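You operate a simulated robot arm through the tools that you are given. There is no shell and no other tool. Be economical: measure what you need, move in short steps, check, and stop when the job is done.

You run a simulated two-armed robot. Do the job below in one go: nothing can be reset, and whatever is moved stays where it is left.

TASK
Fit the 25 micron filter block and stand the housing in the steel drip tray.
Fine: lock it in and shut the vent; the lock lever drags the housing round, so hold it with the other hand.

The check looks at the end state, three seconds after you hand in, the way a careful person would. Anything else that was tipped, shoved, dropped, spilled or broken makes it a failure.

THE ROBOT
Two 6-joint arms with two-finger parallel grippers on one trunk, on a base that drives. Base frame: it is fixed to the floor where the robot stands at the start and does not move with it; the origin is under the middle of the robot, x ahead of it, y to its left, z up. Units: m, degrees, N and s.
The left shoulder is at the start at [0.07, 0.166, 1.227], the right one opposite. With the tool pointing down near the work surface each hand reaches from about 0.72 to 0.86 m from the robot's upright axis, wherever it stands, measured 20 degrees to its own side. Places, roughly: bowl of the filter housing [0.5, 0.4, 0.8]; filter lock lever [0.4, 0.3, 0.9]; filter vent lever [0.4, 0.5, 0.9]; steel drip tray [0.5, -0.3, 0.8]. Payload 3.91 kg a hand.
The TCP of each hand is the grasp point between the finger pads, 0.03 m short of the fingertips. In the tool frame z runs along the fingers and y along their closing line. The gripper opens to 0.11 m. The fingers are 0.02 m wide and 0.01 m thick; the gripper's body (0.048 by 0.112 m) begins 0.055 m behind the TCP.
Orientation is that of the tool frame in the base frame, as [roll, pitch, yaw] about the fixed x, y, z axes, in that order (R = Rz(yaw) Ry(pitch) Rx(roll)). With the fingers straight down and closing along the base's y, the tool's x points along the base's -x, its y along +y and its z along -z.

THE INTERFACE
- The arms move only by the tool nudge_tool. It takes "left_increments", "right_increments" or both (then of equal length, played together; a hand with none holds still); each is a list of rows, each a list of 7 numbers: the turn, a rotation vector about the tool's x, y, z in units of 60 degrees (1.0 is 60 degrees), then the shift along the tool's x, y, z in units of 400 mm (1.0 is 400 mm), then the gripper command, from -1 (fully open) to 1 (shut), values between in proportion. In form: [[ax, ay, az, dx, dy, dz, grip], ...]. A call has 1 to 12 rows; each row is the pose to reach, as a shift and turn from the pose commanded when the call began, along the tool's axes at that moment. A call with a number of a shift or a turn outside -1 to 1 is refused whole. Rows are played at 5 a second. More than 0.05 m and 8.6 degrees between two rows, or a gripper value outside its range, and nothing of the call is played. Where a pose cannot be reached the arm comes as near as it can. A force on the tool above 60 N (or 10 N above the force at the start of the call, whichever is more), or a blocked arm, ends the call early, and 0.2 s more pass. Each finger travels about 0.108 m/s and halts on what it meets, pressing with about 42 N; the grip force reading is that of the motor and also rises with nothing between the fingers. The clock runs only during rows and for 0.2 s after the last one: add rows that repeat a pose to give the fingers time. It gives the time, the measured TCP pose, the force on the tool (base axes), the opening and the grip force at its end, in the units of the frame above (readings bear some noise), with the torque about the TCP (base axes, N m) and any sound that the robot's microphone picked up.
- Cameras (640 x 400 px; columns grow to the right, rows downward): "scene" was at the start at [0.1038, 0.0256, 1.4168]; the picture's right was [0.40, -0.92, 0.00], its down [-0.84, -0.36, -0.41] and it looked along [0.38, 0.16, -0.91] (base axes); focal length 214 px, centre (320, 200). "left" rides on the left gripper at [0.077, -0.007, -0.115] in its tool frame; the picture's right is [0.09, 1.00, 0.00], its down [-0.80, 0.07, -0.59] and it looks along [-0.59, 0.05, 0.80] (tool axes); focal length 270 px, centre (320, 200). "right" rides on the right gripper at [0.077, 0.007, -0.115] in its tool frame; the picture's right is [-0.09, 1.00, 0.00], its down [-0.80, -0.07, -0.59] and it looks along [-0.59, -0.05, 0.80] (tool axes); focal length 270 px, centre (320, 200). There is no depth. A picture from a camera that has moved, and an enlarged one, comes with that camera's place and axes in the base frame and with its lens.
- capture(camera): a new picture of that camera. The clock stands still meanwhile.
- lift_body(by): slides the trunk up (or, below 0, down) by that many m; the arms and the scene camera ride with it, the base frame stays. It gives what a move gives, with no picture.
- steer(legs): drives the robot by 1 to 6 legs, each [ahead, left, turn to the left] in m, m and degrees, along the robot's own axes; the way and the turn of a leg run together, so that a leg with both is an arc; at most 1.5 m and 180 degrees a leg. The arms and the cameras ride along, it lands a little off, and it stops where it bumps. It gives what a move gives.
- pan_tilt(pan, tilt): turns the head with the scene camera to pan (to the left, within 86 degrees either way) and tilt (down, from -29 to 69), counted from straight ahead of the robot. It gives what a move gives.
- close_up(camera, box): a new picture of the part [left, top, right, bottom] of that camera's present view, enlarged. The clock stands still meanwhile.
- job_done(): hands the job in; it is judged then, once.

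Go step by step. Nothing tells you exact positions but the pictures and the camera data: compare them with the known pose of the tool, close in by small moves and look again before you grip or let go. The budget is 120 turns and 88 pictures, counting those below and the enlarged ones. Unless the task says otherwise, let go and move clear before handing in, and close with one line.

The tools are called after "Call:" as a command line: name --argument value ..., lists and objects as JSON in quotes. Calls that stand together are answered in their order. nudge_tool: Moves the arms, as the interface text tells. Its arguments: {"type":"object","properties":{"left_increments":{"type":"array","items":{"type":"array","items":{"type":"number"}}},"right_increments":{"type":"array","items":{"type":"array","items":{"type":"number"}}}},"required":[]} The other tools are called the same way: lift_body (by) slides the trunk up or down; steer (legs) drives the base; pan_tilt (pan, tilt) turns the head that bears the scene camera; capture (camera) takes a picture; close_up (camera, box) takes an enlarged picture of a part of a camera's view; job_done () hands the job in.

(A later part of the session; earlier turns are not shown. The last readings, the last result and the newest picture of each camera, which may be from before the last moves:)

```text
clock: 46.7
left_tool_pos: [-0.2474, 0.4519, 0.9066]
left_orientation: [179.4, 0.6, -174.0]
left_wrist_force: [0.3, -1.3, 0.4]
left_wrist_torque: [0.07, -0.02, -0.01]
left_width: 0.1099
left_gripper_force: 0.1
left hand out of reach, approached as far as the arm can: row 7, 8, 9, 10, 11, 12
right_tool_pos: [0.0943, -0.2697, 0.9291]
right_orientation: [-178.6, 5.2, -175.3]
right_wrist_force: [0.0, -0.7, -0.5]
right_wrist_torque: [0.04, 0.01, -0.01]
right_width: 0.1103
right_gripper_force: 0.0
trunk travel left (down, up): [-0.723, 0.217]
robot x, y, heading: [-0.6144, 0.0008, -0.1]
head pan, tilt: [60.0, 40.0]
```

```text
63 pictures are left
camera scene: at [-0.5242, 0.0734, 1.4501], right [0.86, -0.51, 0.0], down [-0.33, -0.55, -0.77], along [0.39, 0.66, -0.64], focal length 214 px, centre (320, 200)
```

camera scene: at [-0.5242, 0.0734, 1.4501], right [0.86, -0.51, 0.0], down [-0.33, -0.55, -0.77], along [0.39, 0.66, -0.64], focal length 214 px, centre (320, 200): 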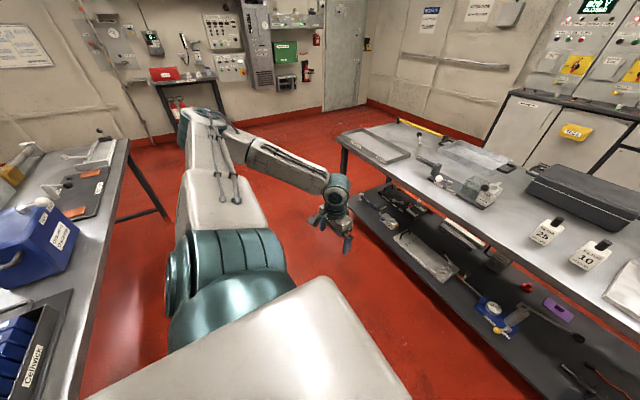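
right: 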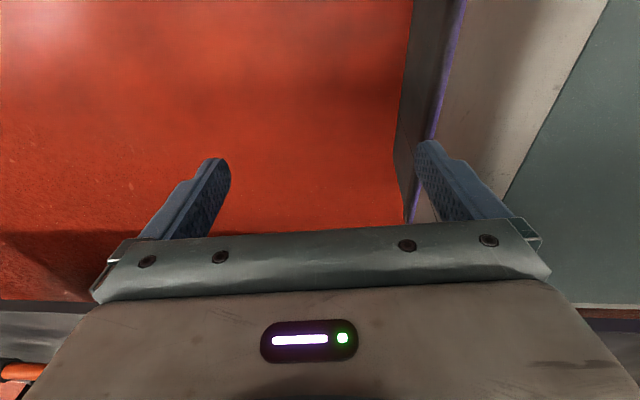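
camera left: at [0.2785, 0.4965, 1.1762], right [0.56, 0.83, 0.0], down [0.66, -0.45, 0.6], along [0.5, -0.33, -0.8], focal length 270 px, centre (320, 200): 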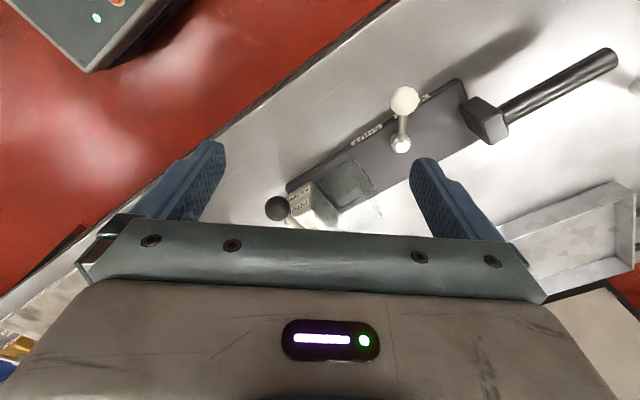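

Call:
nudge_tool --left_increments '[[0, -0.03, 0.06, 0, 0, -0.1, -1], [0, -0.06, 0.12, 0, 0, -0.22, -1], [0, -0.09, 0.18, -0.078, 0.02, -0.3, -1], [0, -0.09, 0.18, -0.17, 0.057, -0.32, -1], [0, -0.09, 0.18, -0.26, 0.093, -0.325, -1], [0, -0.09, 0.18, -0.27, 0.19, -0.325, -1], [0, -0.09, 0.18, -0.28, 0.29, -0.325, -1], [0, -0.09, 0.18, -0.29, 0.39, -0.325, -1], [0, -0.09, 0.18, -0.39, 0.38, -0.325, -1], [0, -0.09, 0.18, -0.49, 0.37, -0.325, -1], [0, -0.09, 0.18, -0.59, 0.36, -0.325, -1], [0, -0.09, 0.18, -0.69, 0.35, -0.325, -1]]'

Call:
nudge_tool --left_increments '[[0, 0, 0, 0, -0.1, 0, -1], [0, 0, 0, 0, -0.2, 0, -1], [0, 0, 0, 0, -0.3, 0, -1], [0, 0, 0, 0, -0.4, 0, -1], [0, 0, 0, 0, -0.5, 0, -1], [0, 0, 0, 0, -0.6, 0, -1]]'

Call:
capture --camera "scene"

```text
clock: 49.3
left_tool_pos: [0.0165, 0.6216, 1.0353]
left_orientation: [179.5, 5.4, 174.8]
left_wrist_force: [0.9, 0.5, -1.1]
left_wrist_torque: [0.04, 0.04, 0.0]
left_width: 0.1101
left_gripper_force: 0.1
left hand out of reach, approached as far as the arm can: row 1, 2, 3, 8
right_tool_pos: [0.0976, -0.2684, 0.9275]
right_orientation: [-178.6, 5.0, -175.2]
right_wrist_force: [0.0, -0.4, -0.3]
right_wrist_torque: [-0.02, 0.04, 0.0]
right_width: 0.1102
right_gripper_force: 0.1
trunk travel left (down, up): [-0.723, 0.217]
robot x, y, heading: [-0.6196, 0.0002, -0.3]
head pan, tilt: [60.0, 40.0]
```

```text
clock: 50.7
left_tool_pos: [-0.0453, 0.4329, 1.0351]
left_orientation: [179.7, 5.7, 174.9]
left_wrist_force: [-0.4, -0.1, -0.7]
left_wrist_torque: [-0.02, 0.0, -0.03]
left_width: 0.1101
left_gripper_force: 0.0
left hand out of reach, approached as far as the arm can: row 4, 5, 6
right_tool_pos: [0.0944, -0.266, 0.9304]
right_orientation: [-178.3, 5.3, -175.3]
right_wrist_force: [-0.6, -0.1, 0.0]
right_wrist_torque: [0.02, -0.02, 0.02]
right_width: 0.1098
right_gripper_force: 0.1
trunk travel left (down, up): [-0.723, 0.217]
robot x, y, heading: [-0.6133, -0.0002, -0.4]
head pan, tilt: [60.0, 40.0]
```

```text
62 pictures are left
camera scene: at [-0.5247, 0.0766, 1.4501], right [0.86, -0.51, 0.0], down [-0.33, -0.55, -0.77], along [0.39, 0.66, -0.64], focal length 214 px, centre (320, 200)
```

scene: 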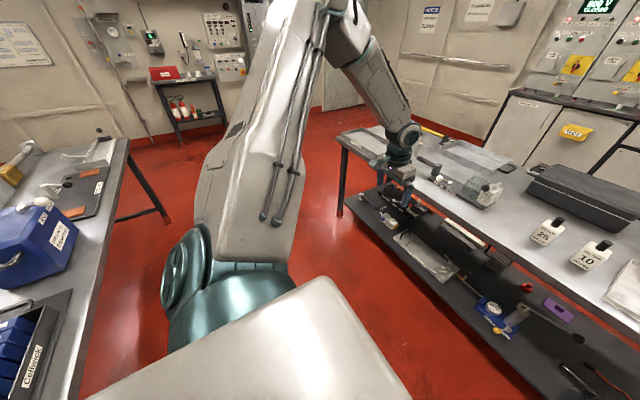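

Call:
nudge_tool --left_increments '[[0, 0, 0, 0.1, 0, 0.07, -1], [0, 0, 0, 0.2, 0, 0.14, -1], [0, 0, 0, 0.3, 0, 0.21, -1], [0, 0, 0, 0.4, 0, 0.27, -1], [0, 0, 0, 0.5, 0, 0.33, -1], [0, 0, 0, 0.54, 0, 0.43, -1], [0, 0, 0, 0.58, 0, 0.53, -1], [0, 0, 0, 0.62, 0, 0.63, -1], [0, 0, 0, 0.66, 0, 0.73, -1], [0, 0, 0, 0.7, 0, 0.83, -1], [0, 0, 0, 0.74, 0, 0.93, -1], [0, 0, 0, 0.78, 0, 1, -1]]'

Call:
nudge_tool --left_increments '[[0, 0, 0, 0, 0, 0.1, -1], [0, 0, 0, 0.05, -0.04, 0.2, -1], [0, 0, 0, 0.1, -0.08, 0.3, -1], [0, 0, 0, 0.15, -0.12, 0.4, -1], [0, 0, 0, 0.2, -0.16, 0.5, -1], [0, 0, 0, 0.25, -0.2, 0.6, -1], [0, 0, 0, 0.3, -0.24, 0.7, -1]]'

Call:
capture --camera "scene"

```text
clock: 53.3
left_tool_pos: [-0.3539, 0.5009, 0.7325]
left_orientation: [179.7, 5.8, 174.9]
left_wrist_force: [-0.5, -1.0, 0.7]
left_wrist_torque: [0.0, -0.05, 0.02]
left_width: 0.11
left_gripper_force: 0.1
left hand out of reach, approached as far as the arm can: row 8, 9, 10, 11, 12
right_tool_pos: [0.0924, -0.266, 0.9319]
right_orientation: [-178.3, 5.5, -175.3]
right_wrist_force: [-0.5, 0.2, 0.7]
right_wrist_torque: [0.0, -0.04, 0.03]
right_width: 0.1102
right_gripper_force: 0.0
trunk travel left (down, up): [-0.723, 0.217]
robot x, y, heading: [-0.6171, 0.004, -0.4]
head pan, tilt: [60.0, 40.0]
```

```text
clock: 54.9
left_tool_pos: [-0.4554, 0.4183, 0.4504]
left_orientation: [179.6, 5.6, 174.8]
left_wrist_force: [-0.9, -0.1, -0.4]
left_wrist_torque: [0.04, 0.01, -0.01]
left_width: 0.11
left_gripper_force: 0.1
left hand out of reach, approached as far as the arm can: row 1, 2, 3
right_tool_pos: [0.0952, -0.2682, 0.9282]
right_orientation: [-178.4, 5.2, -175.4]
right_wrist_force: [0.1, 0.3, -0.8]
right_wrist_torque: [-0.02, 0.04, -0.01]
right_width: 0.1098
right_gripper_force: 0.2
trunk travel left (down, up): [-0.723, 0.217]
robot x, y, heading: [-0.6161, 0.0005, -0.3]
head pan, tilt: [60.0, 40.0]
```

```text
61 pictures are left
camera scene: at [-0.5231, 0.0768, 1.4501], right [0.86, -0.51, 0.0], down [-0.33, -0.55, -0.77], along [0.39, 0.66, -0.64], focal length 214 px, centre (320, 200)
```

scene: 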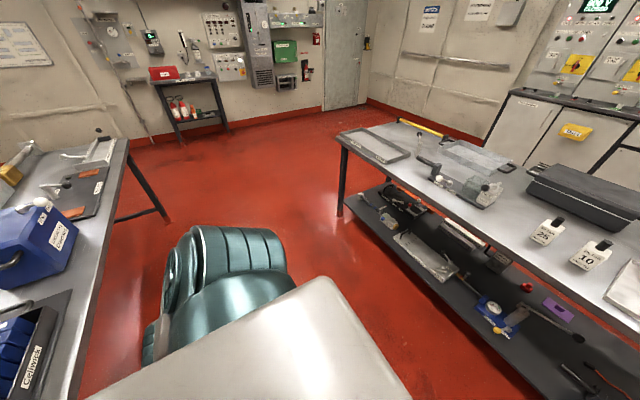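

The left arm now hangs as the right one did at the start. I'll bring it forward low and then up.

Call:
nudge_tool --left_increments '[[0, 0, 0, -0.1, 0, 0, -1], [0, 0, 0, -0.2, 0, 0, -1], [0, 0, 0, -0.3, 0, -0.05, -1], [0, 0, 0, -0.4, 0, -0.1, -1], [0, 0, 0, -0.5, 0, -0.17, -1], [0, 0, 0, -0.6, 0, -0.25, -1], [0, 0, 0, -0.7, 0, -0.32, -1], [0, 0, 0, -0.78, 0, -0.4, -1], [0, 0, 0, -0.86, 0, -0.48, -1], [0, 0, 0, -0.93, 0, -0.57, -1], [0, 0, 0, -1, 0, -0.66, -1], [0, 0, 0, -1, 0, -0.76, -1]]'

Call:
capture --camera "scene"

```text
refused: row 6 steps farther than a row can; nothing moved
```

```text
60 pictures are left
camera scene: at [-0.5231, 0.0768, 1.4501], right [0.86, -0.51, 0.0], down [-0.33, -0.55, -0.77], along [0.39, 0.66, -0.64], focal length 214 px, centre (320, 200)
```

scene: 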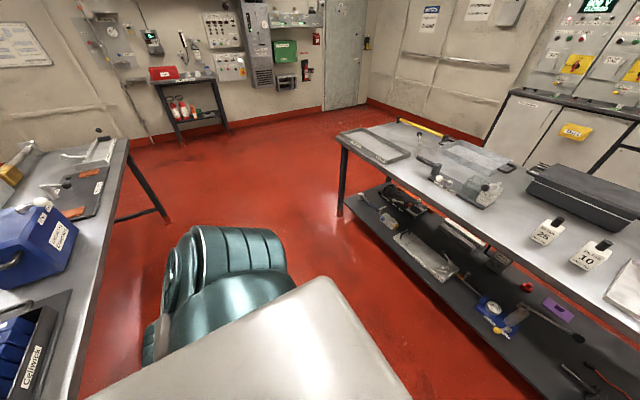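

Call:
nudge_tool --left_increments '[[0, 0, 0, -0.1, 0, 0, -1], [0, 0, 0, -0.2, 0, 0, -1], [0, 0, 0, -0.3, 0, -0.04, -1], [0, 0, 0, -0.4, 0, -0.08, -1], [0, 0, 0, -0.5, 0, -0.12, -1], [0, 0, 0, -0.6, 0, -0.18, -1], [0, 0, 0, -0.7, 0, -0.24, -1], [0, 0, 0, -0.78, 0, -0.31, -1], [0, 0, 0, -0.86, 0, -0.39, -1], [0, 0, 0, -0.93, 0, -0.47, -1], [0, 0, 0, -1, 0, -0.55, -1], [0, 0, 0, -1, 0, -0.65, -1]]'

Call:
capture --camera "scene"

```text
clock: 57.5
left_tool_pos: [-0.084, 0.3857, 0.7449]
left_orientation: [179.6, 5.6, 174.9]
left_wrist_force: [-0.5, 0.0, -0.9]
left_wrist_torque: [-0.05, -0.04, -0.01]
left_width: 0.1097
left_gripper_force: 0.0
right_tool_pos: [0.0938, -0.2664, 0.9298]
right_orientation: [-178.4, 5.3, -175.3]
right_wrist_force: [-0.2, 0.6, -0.4]
right_wrist_torque: [0.03, 0.0, -0.01]
right_width: 0.1102
right_gripper_force: 0.0
trunk travel left (down, up): [-0.723, 0.217]
robot x, y, heading: [-0.6157, 0.0013, -0.2]
head pan, tilt: [60.0, 40.0]
```

```text
59 pictures are left
camera scene: at [-0.5254, 0.0773, 1.45], right [0.86, -0.51, 0.0], down [-0.32, -0.55, -0.77], along [0.39, 0.66, -0.64], focal length 214 px, centre (320, 200)
```

scene: 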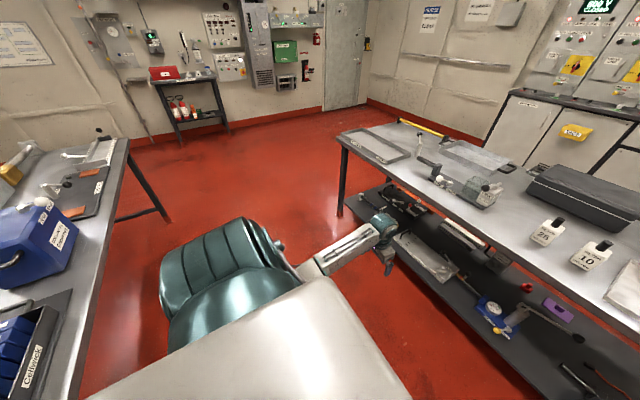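

The left arm is now in the right branch. I'll bring it to a ready pose ahead and straighten both tools.

Call:
nudge_tool --left_increments '[[0, 0.012, -0.01, -0.05, -0.02, -0.06, -1], [0, 0.024, -0.02, -0.11, -0.05, -0.12, -1], [0, 0.036, -0.03, -0.17, -0.08, -0.19, -1], [0, 0.048, -0.04, -0.23, -0.1, -0.25, -1], [0, 0.06, -0.05, -0.3, -0.13, -0.32, -1], [0, 0.072, -0.06, -0.36, -0.16, -0.38, -1], [0, 0.084, -0.07, -0.43, -0.19, -0.45, -1], [0, 0.094, -0.085, -0.5, -0.21, -0.51, -1], [0, 0.094, -0.085, -0.5, -0.21, -0.51, -1]]' --right_increments '[[0, 0.03, 0, 0, 0, -0.03, -1], [0.0, 0.06, 0.02, 0, 0, -0.06, -1], [-0.025, 0.088, 0.04, 0, 0, -0.1, -1], [-0.025, 0.088, 0.08, 0, 0, -0.15, -1], [-0.025, 0.088, 0.08, 0, 0, -0.15, -1], [-0.025, 0.088, 0.08, 0, 0, -0.15, -1], [-0.025, 0.088, 0.08, 0, 0, -0.15, -1], [-0.025, 0.088, 0.08, 0, 0, -0.15, -1], [-0.025, 0.088, 0.08, 0, 0, -0.15, -1]]'

```text
clock: 59.5
left_tool_pos: [0.1238, 0.2841, 0.9357]
left_orientation: [-180.0, 0.1, -179.9]
left_wrist_force: [0.9, -1.1, 0.6]
left_wrist_torque: [-0.03, -0.01, -0.06]
left_width: 0.11
left_gripper_force: 0.0
left hand out of reach, approached as far as the arm can: row 4, 5, 6, 7, 8, 9
right_tool_pos: [0.1366, -0.267, 0.9586]
right_orientation: [179.9, -0.1, 179.8]
right_wrist_force: [0.2, -0.1, -0.1]
right_wrist_torque: [-0.01, 0.03, -0.01]
right_width: 0.1101
right_gripper_force: 0.1
right hand out of reach, approached as far as the arm can: row 1, 2, 3, 4, 5, 6, 7, 8, 9
trunk travel left (down, up): [-0.723, 0.217]
robot x, y, heading: [-0.6122, 0.0035, -0.3]
head pan, tilt: [60.0, 40.0]
```

Both arms are in good postures. By triangulation the lock ball is at (0.418, 0.343, 0.923) with its pivot at (0.516, 0.345), and the vent ball is at (0.412, 0.531, 0.86) with its pivot at (0.475, 0.502). I'll raise the trunk and drive so the left hand is over the 25 block.

Call:
lift_body --by 0.15

Call:
steer --legs '[[0, -0.17, 0], [0.36, 0, 0]]'

Call:
pan_tilt --pan 25 --tilt 50

Call:
capture --camera "left"

Call:
capture --camera "scene"

```text
clock: 61.2
left_tool_pos: [0.1241, 0.2854, 1.0854]
left_orientation: [179.9, 0.0, 180.0]
left_wrist_force: [-0.1, -0.8, 0.4]
left_wrist_torque: [0.02, -0.01, 0.01]
left_width: 0.1099
left_gripper_force: 0.0
right_tool_pos: [0.1364, -0.2679, 1.1091]
right_orientation: [179.9, -0.1, 179.8]
right_wrist_force: [-1.1, 0.1, -0.9]
right_wrist_torque: [0.01, 0.01, -0.02]
right_width: 0.11
right_gripper_force: 0.1
trunk travel left (down, up): [-0.873, 0.067]
robot x, y, heading: [-0.6148, 0.0031, -0.4]
head pan, tilt: [60.0, 40.0]
```

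```text
clock: 64.6
left_tool_pos: [0.484, 0.1004, 1.0881]
left_orientation: [-180.0, 0.1, 179.4]
left_wrist_force: [0.4, -0.5, -0.1]
left_wrist_torque: [0.02, -0.04, 0.01]
left_width: 0.1102
left_gripper_force: 0.1
right_tool_pos: [0.4907, -0.4521, 1.1101]
right_orientation: [179.9, 0.0, 179.2]
right_wrist_force: [-0.4, 0.1, -0.4]
right_wrist_torque: [0.0, -0.02, -0.02]
right_width: 0.1102
right_gripper_force: 0.1
trunk travel left (down, up): [-0.873, 0.067]
robot x, y, heading: [-0.256, -0.1712, -0.9]
head pan, tilt: [60.0, 40.0]
```

```text
clock: 65.6
left_tool_pos: [0.4858, 0.0996, 1.0847]
left_orientation: [-180.0, 0.0, 179.4]
left_wrist_force: [1.0, -0.2, 0.3]
left_wrist_torque: [0.0, 0.0, 0.0]
left_width: 0.1101
left_gripper_force: 0.1
right_tool_pos: [0.493, -0.4519, 1.1096]
right_orientation: [179.9, -0.1, 179.3]
right_wrist_force: [0.1, 1.1, 0.0]
right_wrist_torque: [-0.01, -0.03, 0.01]
right_width: 0.1102
right_gripper_force: 0.0
trunk travel left (down, up): [-0.873, 0.067]
robot x, y, heading: [-0.2558, -0.1728, -0.9]
head pan, tilt: [25.0, 50.0]
```

```text
58 pictures are left
camera left: at [0.4082, 0.0927, 1.1995], right [-0.08, 1.0, 0.0], down [0.8, 0.06, 0.59], along [0.59, 0.05, -0.8], focal length 270 px, centre (320, 200)
```

left: 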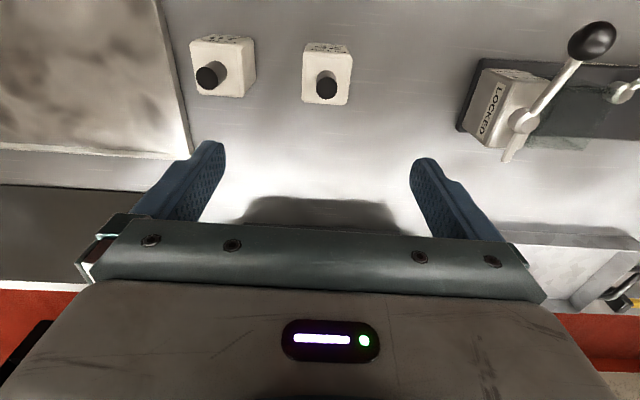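

```text
57 pictures are left
camera scene: at [-0.138, -0.1414, 1.5858], right [0.41, -0.91, 0.0], down [-0.7, -0.31, -0.64], along [0.59, 0.26, -0.77], focal length 214 px, centre (320, 200)
```

scene: 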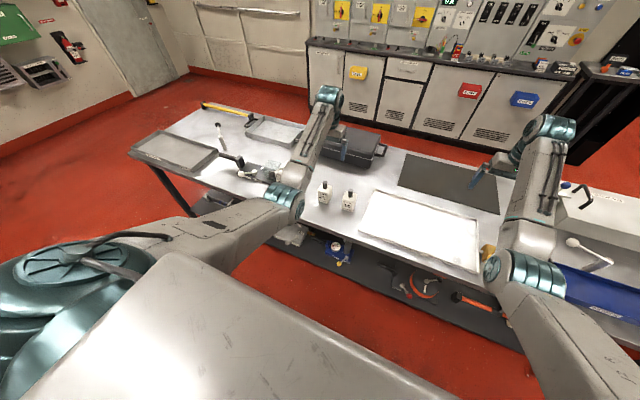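

The left hand is nearly above the 25 micron block, whose knob is at about (0.480, 0.108). I'll lower to just above the knob with the fingers half open and check.

Call:
nudge_tool --left_increments '[[0, 0, 0, 0.01, 0.02, 0.08, -0.3], [0, 0, 0, 0.01, 0.02, 0.16, 0], [0, 0, 0, 0.01, 0.02, 0.24, 0], [0, 0, 0, 0.01, 0.02, 0.3, 0], [0, 0, 0, 0.01, 0.02, 0.3, 0]]'

Call:
capture --camera "left"

```text
clock: 66.8
left_tool_pos: [0.4826, 0.1103, 0.9673]
left_orientation: [179.9, 0.0, 179.4]
left_wrist_force: [0.4, 0.2, 0.9]
left_wrist_torque: [-0.04, 0.02, 0.02]
left_width: 0.0548
left_gripper_force: 0.1
right_tool_pos: [0.4935, -0.4525, 1.1089]
right_orientation: [179.9, -0.1, 179.2]
right_wrist_force: [0.6, -0.6, 0.4]
right_wrist_torque: [0.06, 0.01, -0.03]
right_width: 0.11
right_gripper_force: 0.1
trunk travel left (down, up): [-0.873, 0.067]
robot x, y, heading: [-0.2583, -0.1738, -1.1]
head pan, tilt: [25.0, 50.0]
```

```text
56 pictures are left
camera left: at [0.4054, 0.1032, 1.0807], right [-0.08, 1.0, 0.0], down [0.8, 0.06, 0.59], along [0.59, 0.05, -0.8], focal length 270 px, centre (320, 200)
```

left: 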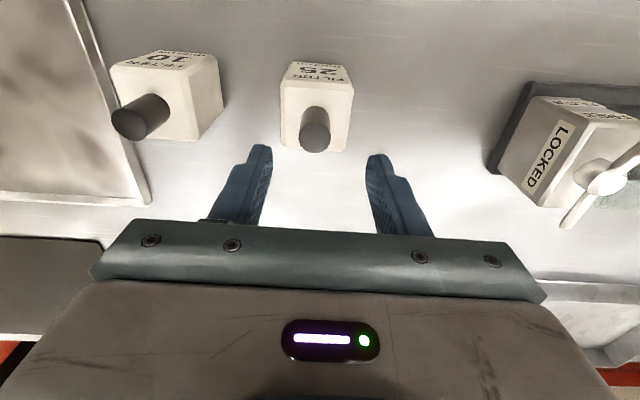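

Call:
nudge_tool --left_increments '[[0, 0, 0, 0.013, -0.008, 0.06, 0], [0, 0, 0, 0.013, -0.008, 0.11, 0], [0, 0, 0, 0.013, -0.008, 0.158, 0], [0, 0, 0, 0.013, -0.008, 0.158, 0]]'

Call:
capture --camera "left"

```text
clock: 67.8
left_tool_pos: [0.4767, 0.1067, 0.9025]
left_orientation: [179.9, 0.0, 179.3]
left_wrist_force: [-0.1, -0.5, -0.2]
left_wrist_torque: [-0.03, -0.01, 0.02]
left_width: 0.055
left_gripper_force: 0.0
right_tool_pos: [0.4923, -0.4533, 1.1092]
right_orientation: [179.9, -0.1, 179.2]
right_wrist_force: [-0.6, 0.5, -0.2]
right_wrist_torque: [-0.03, -0.04, 0.0]
right_width: 0.1101
right_gripper_force: 0.1
trunk travel left (down, up): [-0.873, 0.067]
robot x, y, heading: [-0.2569, -0.1734, -1.0]
head pan, tilt: [25.0, 50.0]
```

```text
55 pictures are left
camera left: at [0.3985, 0.099, 1.0162], right [-0.08, 1.0, 0.0], down [0.8, 0.06, 0.59], along [0.59, 0.05, -0.8], focal length 270 px, centre (320, 200)
```

left: 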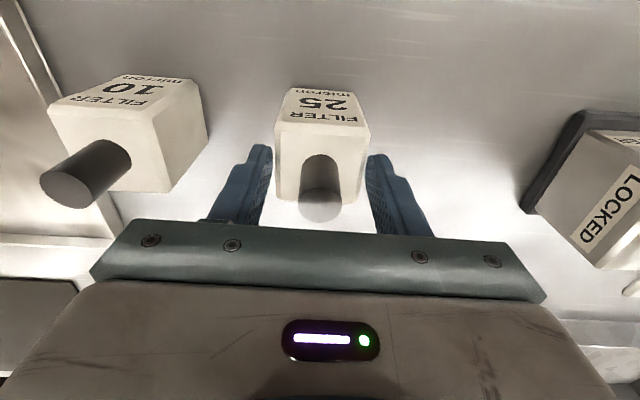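

The knob is centred between the fingers, so I'll grip it and lift a little.

Call:
nudge_tool --left_increments '[[0, 0, 0, -0.008, 0, 0, 0.3], [0, 0, 0, -0.008, 0, 0, 1], [0, 0, 0, -0.008, 0, 0, 1], [0, 0, 0, -0.008, 0, 0, 1], [0, 0, 0, -0.008, 0, -0.03, 1], [0, 0, 0, -0.008, 0, -0.08, 1], [0, 0, 0, -0.008, 0, -0.16, 1], [0, 0, 0, -0.008, 0, -0.24, 1], [0, 0, 0, -0.008, 0, -0.32, 1], [0, 0, 0, -0.008, 0, -0.4, 1]]'

Call:
capture --camera "left"

```text
clock: 70.0
left_tool_pos: [0.4809, 0.1051, 1.063]
left_orientation: [179.9, -0.1, 179.3]
left_wrist_force: [0.1, -0.2, -1.1]
left_wrist_torque: [-0.01, 0.03, 0.01]
left_width: 0.0533
left_gripper_force: 41.8
right_tool_pos: [0.4919, -0.4523, 1.1095]
right_orientation: [179.9, -0.1, 179.2]
right_wrist_force: [-0.7, -0.5, 0.2]
right_wrist_torque: [0.01, 0.01, -0.01]
right_width: 0.11
right_gripper_force: 0.0
trunk travel left (down, up): [-0.873, 0.067]
robot x, y, heading: [-0.2565, -0.1753, -1.3]
head pan, tilt: [25.0, 50.0]
```

```text
54 pictures are left
camera left: at [0.4034, 0.0979, 1.1774], right [-0.08, 1.0, 0.0], down [0.8, 0.06, 0.59], along [0.59, 0.05, -0.8], focal length 270 px, centre (320, 200)
```

left: 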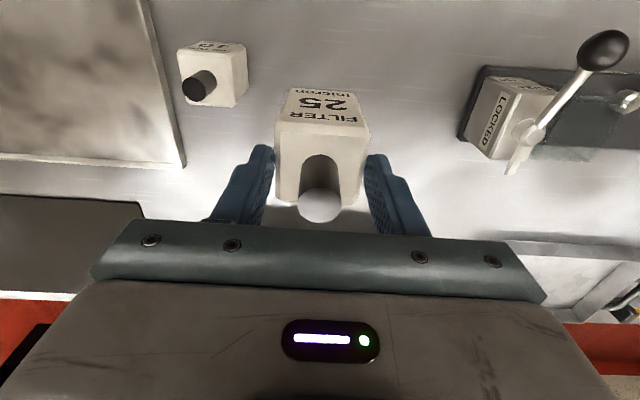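

The fingers caught the block's body (0.053 wide) rather than the knob, which would not fit in the bowl. I'll set it down where it was, raise 16 mm and grip the knob instead.

Call:
nudge_tool --left_increments '[[0, 0, 0, 0, 0, 0.1, 1], [0, 0, 0, 0, 0, 0.2, 1], [0, 0, 0, 0, 0, 0.3, 1], [0, 0, 0, 0, 0, 0.37, 1], [0, 0, 0, 0, 0, 0.4, 1], [0, 0, 0, 0, 0, 0.4, 1], [0, 0, 0, 0, 0, 0.4, -0.1], [0, 0, 0, 0, 0, 0.4, -0.1], [0, 0, 0, 0, 0, 0.36, -0.1], [0, 0, 0, 0, 0, 0.36, -0.1]]'

Call:
capture --camera "left"

```text
clock: 72.2
left_tool_pos: [0.4784, 0.107, 0.9188]
left_orientation: [179.9, -0.1, 179.4]
left_wrist_force: [-0.1, -0.6, 0.0]
left_wrist_torque: [-0.02, 0.0, 0.02]
left_width: 0.0603
left_gripper_force: 0.1
right_tool_pos: [0.4927, -0.4529, 1.1077]
right_orientation: [179.9, -0.1, 179.2]
right_wrist_force: [0.7, 0.8, 0.4]
right_wrist_torque: [0.0, 0.02, -0.02]
right_width: 0.11
right_gripper_force: 0.1
trunk travel left (down, up): [-0.873, 0.067]
robot x, y, heading: [-0.257, -0.1775, -0.9]
head pan, tilt: [25.0, 50.0]
```

```text
53 pictures are left
camera left: at [0.402, 0.0991, 1.0321], right [-0.08, 1.0, 0.0], down [0.8, 0.06, 0.59], along [0.59, 0.05, -0.8], focal length 270 px, centre (320, 200)
```

left: 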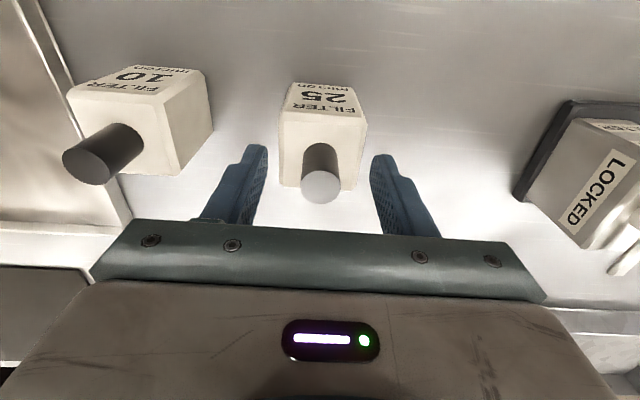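

Call:
nudge_tool --left_increments '[[0, 0, 0, 0, 0, 0, 0.4], [0, 0, 0, 0, 0, 0, 1], [0, 0, 0, 0, 0, 0, 1], [0, 0, 0, 0, 0, 0, 1]]'

```text
clock: 73.2
left_tool_pos: [0.4786, 0.1076, 0.9185]
left_orientation: [179.9, 0.0, 179.4]
left_wrist_force: [0.0, -0.2, 0.2]
left_wrist_torque: [0.01, -0.03, -0.02]
left_width: 0.0209
left_gripper_force: 42.0
right_tool_pos: [0.4918, -0.452, 1.1082]
right_orientation: [179.9, -0.1, 179.2]
right_wrist_force: [0.9, -0.7, -0.1]
right_wrist_torque: [0.0, 0.0, 0.03]
right_width: 0.1098
right_gripper_force: 0.0
trunk travel left (down, up): [-0.873, 0.067]
robot x, y, heading: [-0.2573, -0.1744, -0.9]
head pan, tilt: [25.0, 50.0]
```

The knob is gripped (0.021 wide). I'll lift and drive left over the bowl.

Call:
nudge_tool --left_increments '[[0, 0, 0, 0, 0, -0.1, 1], [0, 0, 0, 0, 0, -0.2, 1], [0, 0, 0, 0, 0, -0.3, 1], [0, 0, 0, 0, 0, -0.42, 1], [0, 0, 0, 0, 0, -0.42, 1]]'

Call:
steer --legs '[[0.01, 0.29, 0.9]]'

Call:
capture --camera "left"

Call:
capture --camera "scene"

```text
clock: 74.4
left_tool_pos: [0.4838, 0.106, 1.0845]
left_orientation: [179.9, 0.0, 179.4]
left_wrist_force: [-0.6, -0.5, -0.9]
left_wrist_torque: [-0.02, 0.04, -0.01]
left_width: 0.0206
left_gripper_force: 41.8
left hand out of reach, approached as far as the arm can: row 4, 5
right_tool_pos: [0.4931, -0.4519, 1.1095]
right_orientation: [179.9, -0.1, 179.1]
right_wrist_force: [-0.1, -0.3, 0.2]
right_wrist_torque: [0.0, 0.01, -0.01]
right_width: 0.1098
right_gripper_force: 0.1
trunk travel left (down, up): [-0.873, 0.067]
robot x, y, heading: [-0.258, -0.1721, -1.1]
head pan, tilt: [25.0, 50.0]
```

```text
clock: 76.4
left_tool_pos: [0.4913, 0.4068, 1.0843]
left_orientation: [179.9, 0.1, -179.7]
left_wrist_force: [-0.1, -0.5, -0.8]
left_wrist_torque: [0.0, -0.03, 0.01]
left_width: 0.0207
left_gripper_force: 42.1
right_tool_pos: [0.5106, -0.1497, 1.1094]
right_orientation: [179.8, -0.1, -179.9]
right_wrist_force: [-0.1, 0.2, -0.5]
right_wrist_torque: [0.01, -0.02, -0.01]
right_width: 0.1102
right_gripper_force: 0.0
trunk travel left (down, up): [-0.873, 0.067]
robot x, y, heading: [-0.2451, 0.1191, 0.1]
head pan, tilt: [25.0, 50.0]
```

```text
52 pictures are left
camera left: at [0.414, 0.3989, 1.1978], right [-0.09, 1.0, 0.0], down [0.8, 0.07, 0.6], along [0.59, 0.06, -0.8], focal length 270 px, centre (320, 200)
```

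left: 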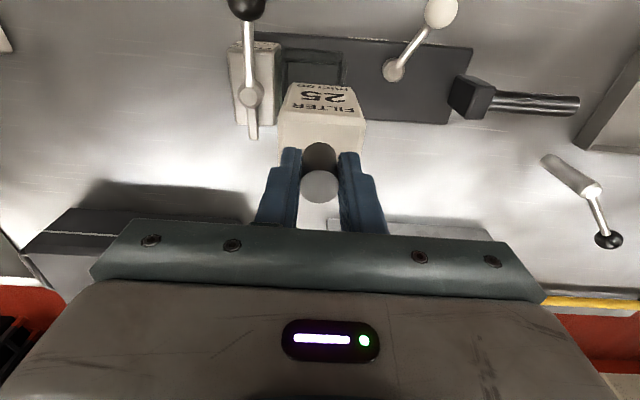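

```text
51 pictures are left
camera scene: at [-0.1257, 0.1495, 1.5858], right [0.42, -0.91, 0.0], down [-0.69, -0.32, -0.64], along [0.58, 0.27, -0.77], focal length 214 px, centre (320, 200)
```

scene: 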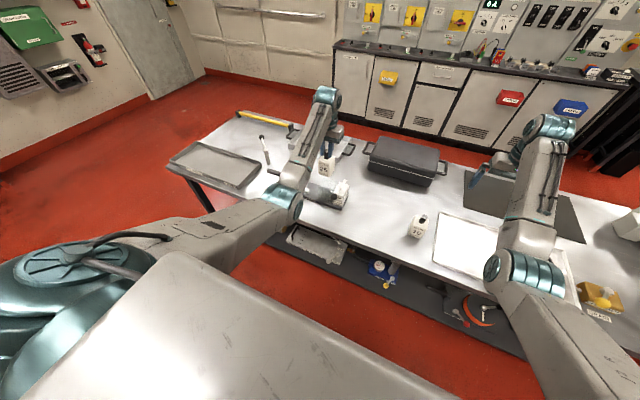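

Call:
close_up --camera "left" --box '[200, 0, 500, 187]'

Call:
close_up --camera "scene" --box '[260, 130, 372, 220]'

```text
2.13 times, centred on (350, 94) of left
camera zoom: at [0.414, 0.3989, 1.1978], right [-0.09, 1.0, 0.0], down [0.8, 0.07, 0.6], along [0.59, 0.06, -0.8], focal length 577 px, centre (256, 427)
```

zoom: 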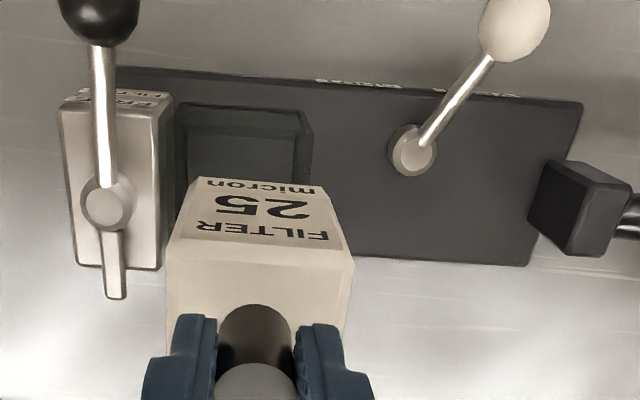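

```text
4.44 times, centred on (316, 175) of scene
camera zoom: at [-0.1257, 0.1495, 1.5858], right [0.42, -0.91, 0.0], down [-0.69, -0.32, -0.64], along [0.58, 0.27, -0.77], focal length 953 px, centre (338, 311)
```

zoom: 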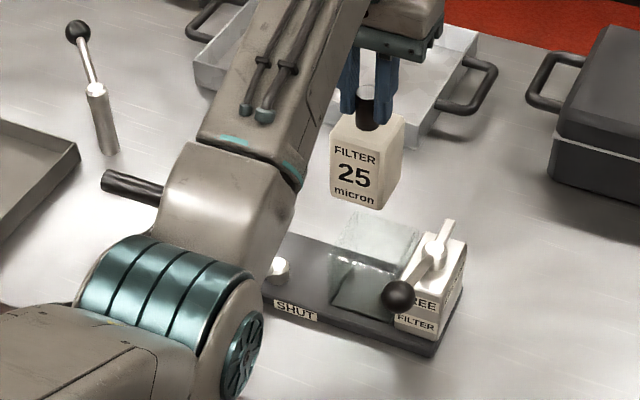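

The bowl seems to be centred at about (0.502, 0.402) with its rim near z 0.89. I'll move the block over it and lower to just above the rim for a check.

Call:
nudge_tool --left_increments '[[0, 0, 0, -0.028, -0.012, 0.05, 1], [0, 0, 0, -0.028, -0.012, 0.1, 1], [0, 0, 0, -0.028, -0.012, 0.135, 1], [0, 0, 0, -0.028, -0.012, 0.135, 1]]'

Call:
close_up --camera "left" --box '[200, 0, 500, 187]'

Call:
close_up --camera "scene" --box '[290, 140, 370, 210]'

```text
clock: 77.4
left_tool_pos: [0.5032, 0.4064, 1.0288]
left_orientation: [179.9, 0.0, -179.7]
left_wrist_force: [-0.5, 0.8, -0.6]
left_wrist_torque: [0.0, 0.03, -0.02]
left_width: 0.0205
left_gripper_force: 42.0
right_tool_pos: [0.5094, -0.149, 1.1095]
right_orientation: [179.8, -0.1, -179.8]
right_wrist_force: [0.3, -0.1, -0.3]
right_wrist_torque: [0.04, -0.02, -0.03]
right_width: 0.1099
right_gripper_force: 0.1
trunk travel left (down, up): [-0.873, 0.067]
robot x, y, heading: [-0.2463, 0.1164, -0.1]
head pan, tilt: [25.0, 50.0]
```

```text
2.13 times, centred on (350, 94) of left
camera zoom: at [0.426, 0.397, 1.1425], right [-0.09, 1.0, 0.0], down [0.8, 0.07, 0.6], along [0.59, 0.06, -0.8], focal length 577 px, centre (256, 427)
```

zoom: 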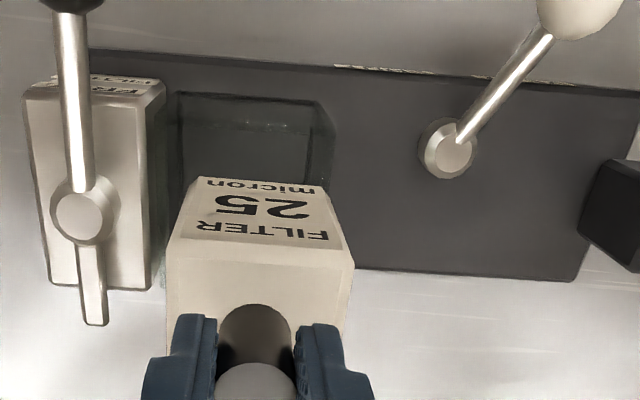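

```text
5.71 times, centred on (330, 175) of scene
camera zoom: at [-0.1254, 0.1516, 1.5858], right [0.42, -0.91, 0.0], down [-0.69, -0.32, -0.64], along [0.58, 0.27, -0.77], focal length 1226 px, centre (263, 343)
```

zoom: 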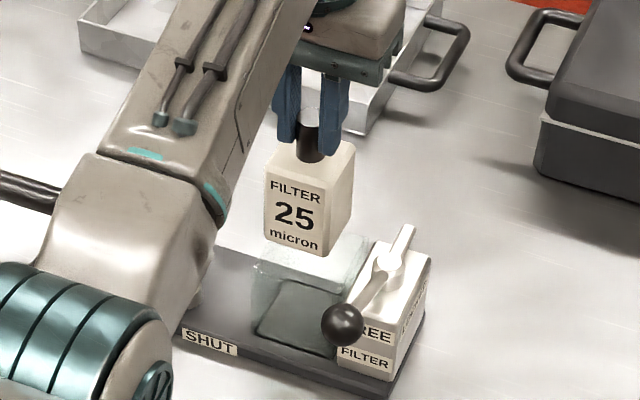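

Call:
nudge_tool --left_increments '[[0, 0, 0, 0.006, -0.016, 0, 1], [0, 0, 0, 0.006, -0.016, 0.03, 1], [0, 0, 0, 0.006, -0.016, 0.04, 1], [0, 0, 0, 0.006, -0.016, 0.04, 1]]'

Call:
close_up --camera "left" --box '[220, 20, 400, 140]'

Call:
close_up --camera "scene" --box '[315, 165, 363, 207]'

```text
clock: 78.4
left_tool_pos: [0.5, 0.3989, 1.0141]
left_orientation: [179.9, 0.1, -179.6]
left_wrist_force: [0.0, -0.1, -1.1]
left_wrist_torque: [0.02, 0.01, -0.03]
left_width: 0.0207
left_gripper_force: 42.0
right_tool_pos: [0.5102, -0.1476, 1.1093]
right_orientation: [179.9, -0.2, -179.8]
right_wrist_force: [0.3, 0.1, 0.7]
right_wrist_torque: [0.02, 0.0, 0.0]
right_width: 0.11
right_gripper_force: 0.1
trunk travel left (down, up): [-0.873, 0.067]
robot x, y, heading: [-0.2496, 0.118, -0.1]
head pan, tilt: [25.0, 50.0]
```

```text
3.33 times, centred on (310, 80) of left
camera zoom: at [0.423, 0.3901, 1.1274], right [-0.09, 1.0, 0.0], down [0.8, 0.07, 0.6], along [0.59, 0.06, -0.8], focal length 901 px, centre (353, 600)
```

zoom: 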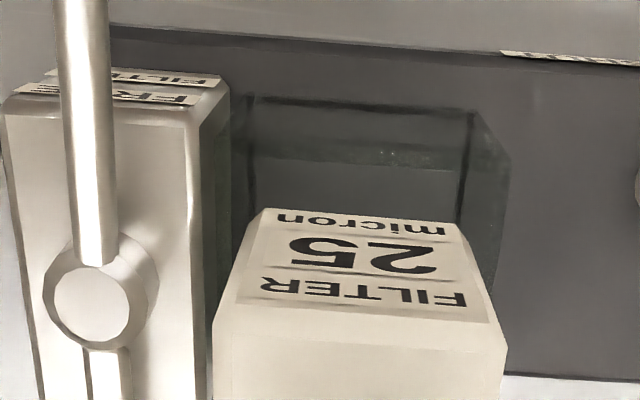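

```text
9.52 times, centred on (339, 186) of scene
camera zoom: at [-0.1259, 0.152, 1.5858], right [0.42, -0.91, 0.0], down [-0.69, -0.32, -0.64], along [0.58, 0.27, -0.77], focal length 2043 px, centre (139, 333)
```

zoom: 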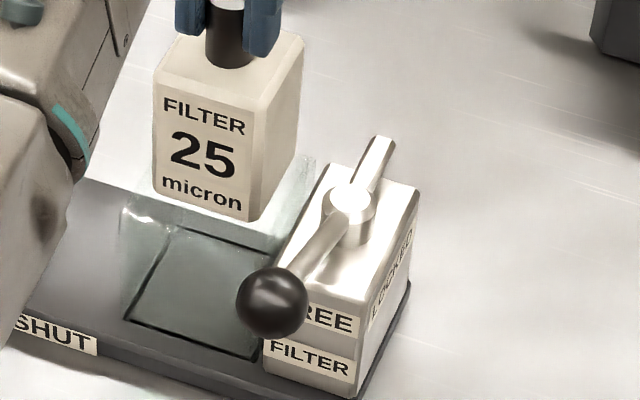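

The glass rim is at about z 0.89 and the bowl centre at about (0.497, 0.400). I'll shift slightly and lower a little, watching the wrist force.

Call:
nudge_tool --left_increments '[[0, 0, 0, 0.011, 0.002, 0, 1], [0, 0, 0, 0.011, 0.002, 0.015, 1], [0, 0, 0, 0.011, 0.002, 0.03, 1], [0, 0, 0, 0.011, 0.002, 0.04, 1]]'

Call:
close_up --camera "left" --box '[220, 20, 400, 140]'

Call:
close_up --camera "scene" --box '[315, 165, 363, 207]'

```text
clock: 79.4
left_tool_pos: [0.4952, 0.3998, 0.9966]
left_orientation: [179.8, 0.0, -179.6]
left_wrist_force: [0.5, -0.4, -1.3]
left_wrist_torque: [0.0, -0.02, 0.02]
left_width: 0.0206
left_gripper_force: 41.4
right_tool_pos: [0.5101, -0.1474, 1.1101]
right_orientation: [179.9, -0.1, -179.8]
right_wrist_force: [0.4, 0.1, 0.2]
right_wrist_torque: [-0.02, 0.01, -0.01]
right_width: 0.11
right_gripper_force: 0.0
trunk travel left (down, up): [-0.873, 0.067]
robot x, y, heading: [-0.2405, 0.1193, -0.2]
head pan, tilt: [25.0, 50.0]
```

```text
3.33 times, centred on (310, 80) of left
camera zoom: at [0.418, 0.3905, 1.1111], right [-0.09, 1.0, 0.0], down [0.8, 0.07, 0.59], along [0.59, 0.06, -0.8], focal length 901 px, centre (353, 600)
```

zoom: 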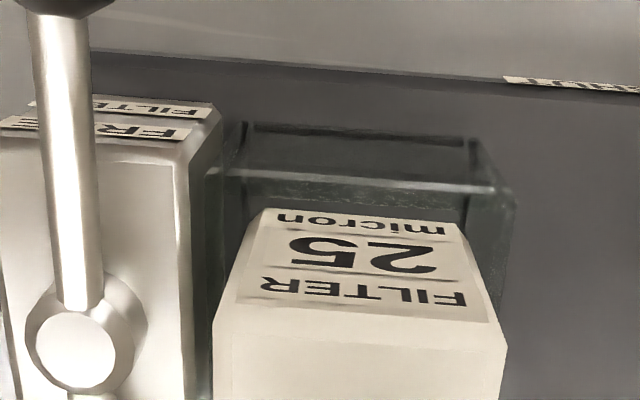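

```text
9.52 times, centred on (339, 186) of scene
camera zoom: at [-0.1256, 0.1521, 1.5858], right [0.42, -0.91, 0.0], down [-0.69, -0.32, -0.64], along [0.58, 0.27, -0.77], focal length 2043 px, centre (139, 333)
```

zoom: 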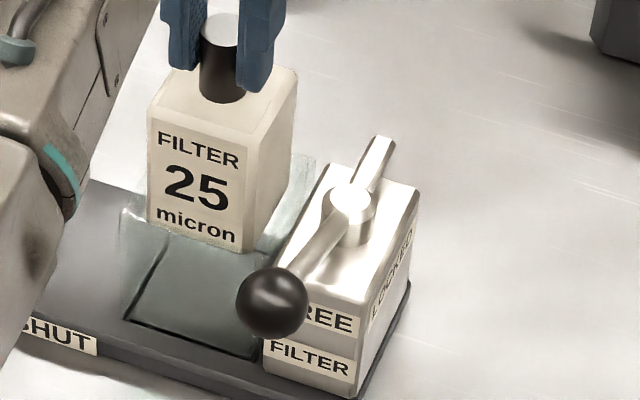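

The block looks centred within the glass walls to about 1–2 mm. I'll nudge it +y slightly and lower 25 mm.

Call:
nudge_tool --left_increments '[[0, 0, 0, 0.0, 0.004, 0.012, 1], [0, 0, 0, 0.0, 0.004, 0.025, 1], [0, 0, 0, 0.0, 0.004, 0.037, 1], [0, 0, 0, 0.0, 0.004, 0.05, 1], [0, 0, 0, 0.0, 0.004, 0.062, 1]]'

Call:
close_up --camera "left" --box '[220, 20, 400, 140]'

```text
clock: 80.6
left_tool_pos: [0.4958, 0.4003, 0.9725]
left_orientation: [179.8, -0.1, -179.8]
left_wrist_force: [0.0, 0.3, -0.8]
left_wrist_torque: [0.0, 0.0, -0.03]
left_width: 0.0206
left_gripper_force: 42.0
right_tool_pos: [0.5109, -0.1482, 1.1085]
right_orientation: [179.9, -0.1, -179.7]
right_wrist_force: [-0.7, 0.3, -0.7]
right_wrist_torque: [0.05, 0.02, 0.05]
right_width: 0.1099
right_gripper_force: 0.0
trunk travel left (down, up): [-0.873, 0.067]
robot x, y, heading: [-0.2456, 0.1203, 0.4]
head pan, tilt: [25.0, 50.0]
```

```text
3.33 times, centred on (310, 80) of left
camera zoom: at [0.4188, 0.3922, 1.0864], right [-0.09, 1.0, 0.0], down [0.8, 0.07, 0.6], along [0.59, 0.06, -0.8], focal length 901 px, centre (353, 600)
```

zoom: 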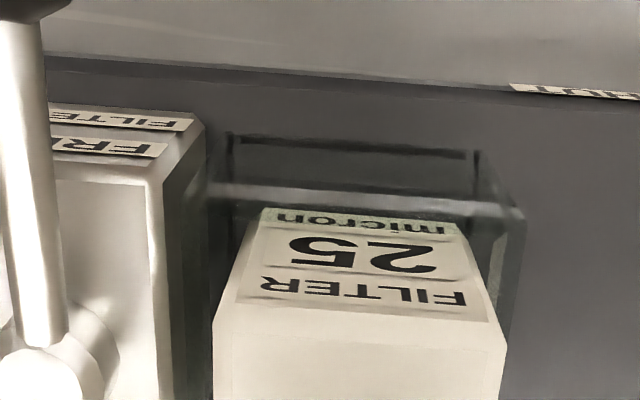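

Call:
nudge_tool --left_increments '[[0, 0, 0, 0, 0, 0.02, 1], [0, 0, 0, 0, 0, 0.04, 1], [0, 0, 0, 0, 0, 0.06, 1], [0, 0, 0, 0, 0, 0.08, 1], [0, 0, 0, 0, 0, 0.09, 1]]'

Call:
nudge_tool --left_increments '[[0, 0, 0, 0, 0, 0.006, 1], [0, 0, 0, 0, 0, 0.012, 1], [0, 0, 0, 0, 0, 0.016, 1]]'

Call:
close_up --camera "left" --box '[200, 20, 440, 180]'

```text
clock: 81.8
left_tool_pos: [0.4978, 0.3991, 0.9365]
left_orientation: [179.9, -0.1, -179.8]
left_wrist_force: [-0.5, 0.6, -0.6]
left_wrist_torque: [-0.03, 0.01, 0.01]
left_width: 0.0208
left_gripper_force: 42.0
right_tool_pos: [0.51, -0.1486, 1.11]
right_orientation: [179.9, -0.1, -179.7]
right_wrist_force: [0.3, -0.6, -0.3]
right_wrist_torque: [0.01, 0.02, 0.06]
right_width: 0.1098
right_gripper_force: 0.1
trunk travel left (down, up): [-0.873, 0.067]
robot x, y, heading: [-0.2409, 0.1171, -0.1]
head pan, tilt: [25.0, 50.0]
```

```text
clock: 82.6
left_tool_pos: [0.4944, 0.4007, 0.9365]
left_orientation: [179.7, 0.6, -179.5]
left_wrist_force: [4.2, 1.8, 25.6]
left_wrist_torque: [-0.23, 0.09, 0.01]
left_width: 0.0208
left_gripper_force: 41.8
right_tool_pos: [0.5057, -0.1495, 1.1135]
right_orientation: [179.7, 0.1, -179.8]
right_wrist_force: [-0.4, -0.5, 0.3]
right_wrist_torque: [0.01, -0.03, -0.01]
right_width: 0.1099
right_gripper_force: 0.1
trunk travel left (down, up): [-0.873, 0.067]
robot x, y, heading: [-0.2495, 0.1158, -0.1]
head pan, tilt: [25.0, 50.0]
```

```text
2.50 times, centred on (320, 100) of left
camera zoom: at [0.4167, 0.3915, 1.0492], right [-0.09, 1.0, 0.0], down [0.79, 0.07, 0.6], along [0.6, 0.06, -0.8], focal length 676 px, centre (320, 450)
```

zoom: 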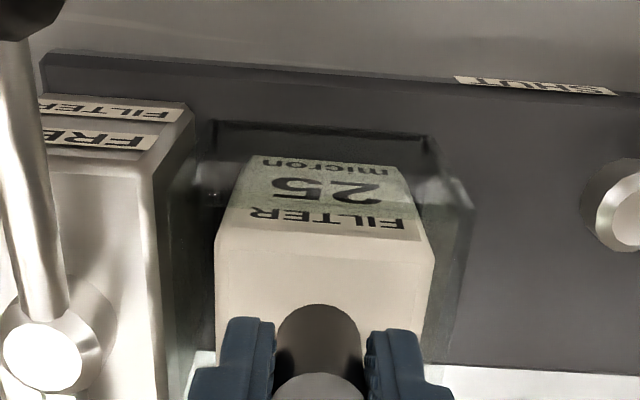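

The block has bottomed at about z 0.818 with an even force. I'll relax, open the fingers slightly and rise clear.

Call:
nudge_tool --left_increments '[[0, 0, 0, 0, 0, -0.012, 1], [0, 0, 0, 0, 0, -0.012, 0.36], [0, 0, 0, 0, 0, -0.012, 0.36], [0, 0, 0, 0, 0, -0.06, 0.36], [0, 0, 0, 0, 0, -0.14, 0.36], [0, 0, 0, 0, 0, -0.24, 0.36], [0, 0, 0, 0, 0, -0.34, 0.36], [0, 0, 0, 0, 0, -0.34, 0.36]]'

Call:
close_up --camera "left" --box '[160, 0, 480, 200]'

Call:
close_up --camera "scene" --box '[290, 140, 380, 210]'

```text
clock: 84.4
left_tool_pos: [0.4961, 0.398, 1.0668]
left_orientation: [179.9, -0.1, -179.6]
left_wrist_force: [0.6, -0.4, -0.2]
left_wrist_torque: [-0.01, -0.03, 0.01]
left_width: 0.0352
left_gripper_force: 0.1
right_tool_pos: [0.5107, -0.1473, 1.1103]
right_orientation: [180.0, -0.2, -179.9]
right_wrist_force: [-0.8, -1.1, 0.1]
right_wrist_torque: [-0.02, 0.01, 0.03]
right_width: 0.1097
right_gripper_force: 0.1
trunk travel left (down, up): [-0.873, 0.067]
robot x, y, heading: [-0.2448, 0.1172, -0.0]
head pan, tilt: [25.0, 50.0]
```

```text
2.00 times, centred on (320, 100) of left
camera zoom: at [0.4191, 0.389, 1.1805], right [-0.09, 1.0, 0.0], down [0.8, 0.07, 0.59], along [0.59, 0.06, -0.8], focal length 541 px, centre (320, 400)
```

zoom: 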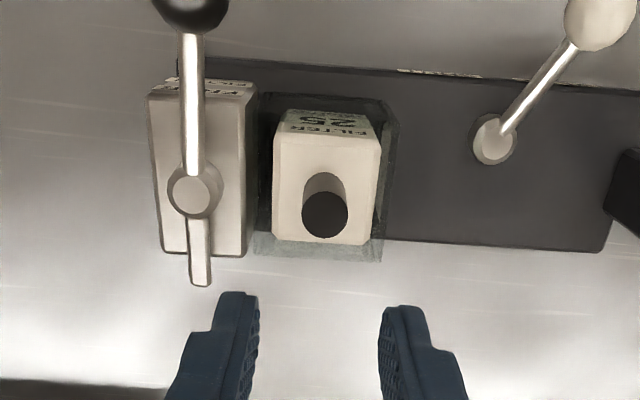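

```text
5.71 times, centred on (335, 175) of scene
camera zoom: at [-0.1255, 0.1521, 1.5857], right [0.42, -0.91, 0.0], down [-0.69, -0.32, -0.64], along [0.58, 0.27, -0.77], focal length 1226 px, centre (234, 343)
```

zoom: 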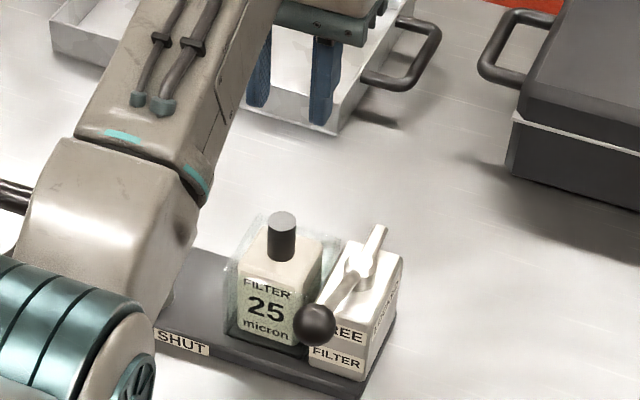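

The 25 micron block is seated. Next I'll shut the vent with the left hand by caging the white ball, and move above it now to check.

Call:
nudge_tool --left_increments '[[0, 0, 0, 0.05, 0.08, 0, 0.2], [0, 0, 0, 0.1, 0.16, 0.02, 0.2], [0, 0, 0, 0.15, 0.24, 0.08, 0.2], [0, 0, 0, 0.21, 0.325, 0.14, 0.2], [0, 0, 0, 0.21, 0.325, 0.22, 0.2], [0, 0, 0, 0.21, 0.325, 0.29, 0.2], [0, 0, 0, 0.21, 0.325, 0.29, 0.2]]'

Call:
capture --camera "left"

```text
clock: 86.0
left_tool_pos: [0.4087, 0.5334, 0.9511]
left_orientation: [179.9, 0.1, -179.7]
left_wrist_force: [0.1, -0.2, 0.2]
left_wrist_torque: [0.0, 0.0, 0.0]
left_width: 0.044
left_gripper_force: 0.0
left hand out of reach, approached as far as the arm can: row 2
right_tool_pos: [0.5086, -0.1469, 1.1098]
right_orientation: [179.8, -0.1, -179.8]
right_wrist_force: [0.3, 0.8, 0.8]
right_wrist_torque: [-0.05, -0.02, 0.0]
right_width: 0.1096
right_gripper_force: 0.1
trunk travel left (down, up): [-0.873, 0.067]
robot x, y, heading: [-0.2477, 0.1159, 0.1]
head pan, tilt: [25.0, 50.0]
```

```text
38 pictures are left
camera left: at [0.3316, 0.5243, 1.0642], right [-0.09, 1.0, 0.0], down [0.8, 0.07, 0.6], along [0.59, 0.06, -0.8], focal length 270 px, centre (320, 200)
```

left: 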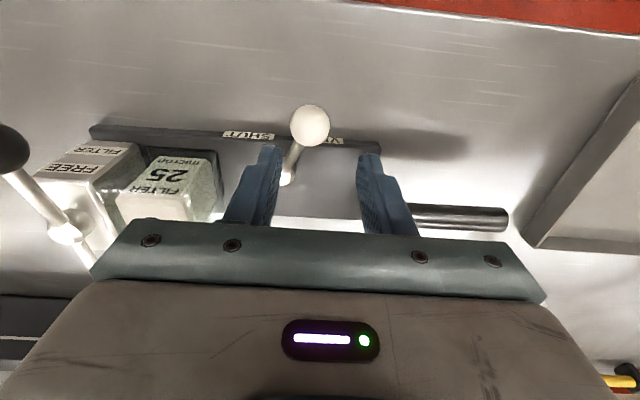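

The white ball is at (0.409, 0.525). I'll lower around it with the fingers caging it, then sweep along its arc toward SHUT.

Call:
nudge_tool --left_increments '[[0, 0, 0, 0, -0.02, 0.08, 0.1], [0, 0, 0, 0, -0.02, 0.15, 0.1], [0, 0, 0, 0, -0.02, 0.207, 0.1], [0, 0, 0, 0, -0.02, 0.207, 0.35], [0, 0, 0, 0, -0.02, 0.207, 0.35]]'

Call:
capture --camera "left"

```text
clock: 87.2
left_tool_pos: [0.4092, 0.5248, 0.8699]
left_orientation: [180.0, 0.2, -179.8]
left_wrist_force: [0.2, -0.4, 0.3]
left_wrist_torque: [0.01, -0.03, -0.03]
left_width: 0.0357
left_gripper_force: 0.1
right_tool_pos: [0.5097, -0.1474, 1.1094]
right_orientation: [179.9, -0.1, -179.8]
right_wrist_force: [0.7, 0.0, 0.5]
right_wrist_torque: [0.0, 0.01, -0.01]
right_width: 0.1102
right_gripper_force: 0.2
trunk travel left (down, up): [-0.873, 0.067]
robot x, y, heading: [-0.2459, 0.117, -0.1]
head pan, tilt: [25.0, 50.0]
```

```text
37 pictures are left
camera left: at [0.332, 0.5153, 0.9819], right [-0.09, 1.0, 0.0], down [0.8, 0.07, 0.6], along [0.59, 0.06, -0.8], focal length 270 px, centre (320, 200)
```

left: 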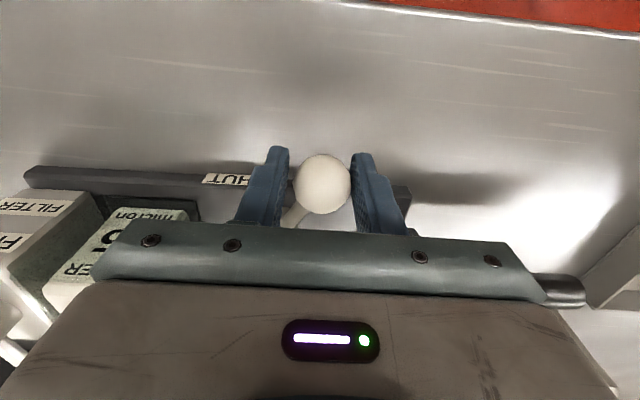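

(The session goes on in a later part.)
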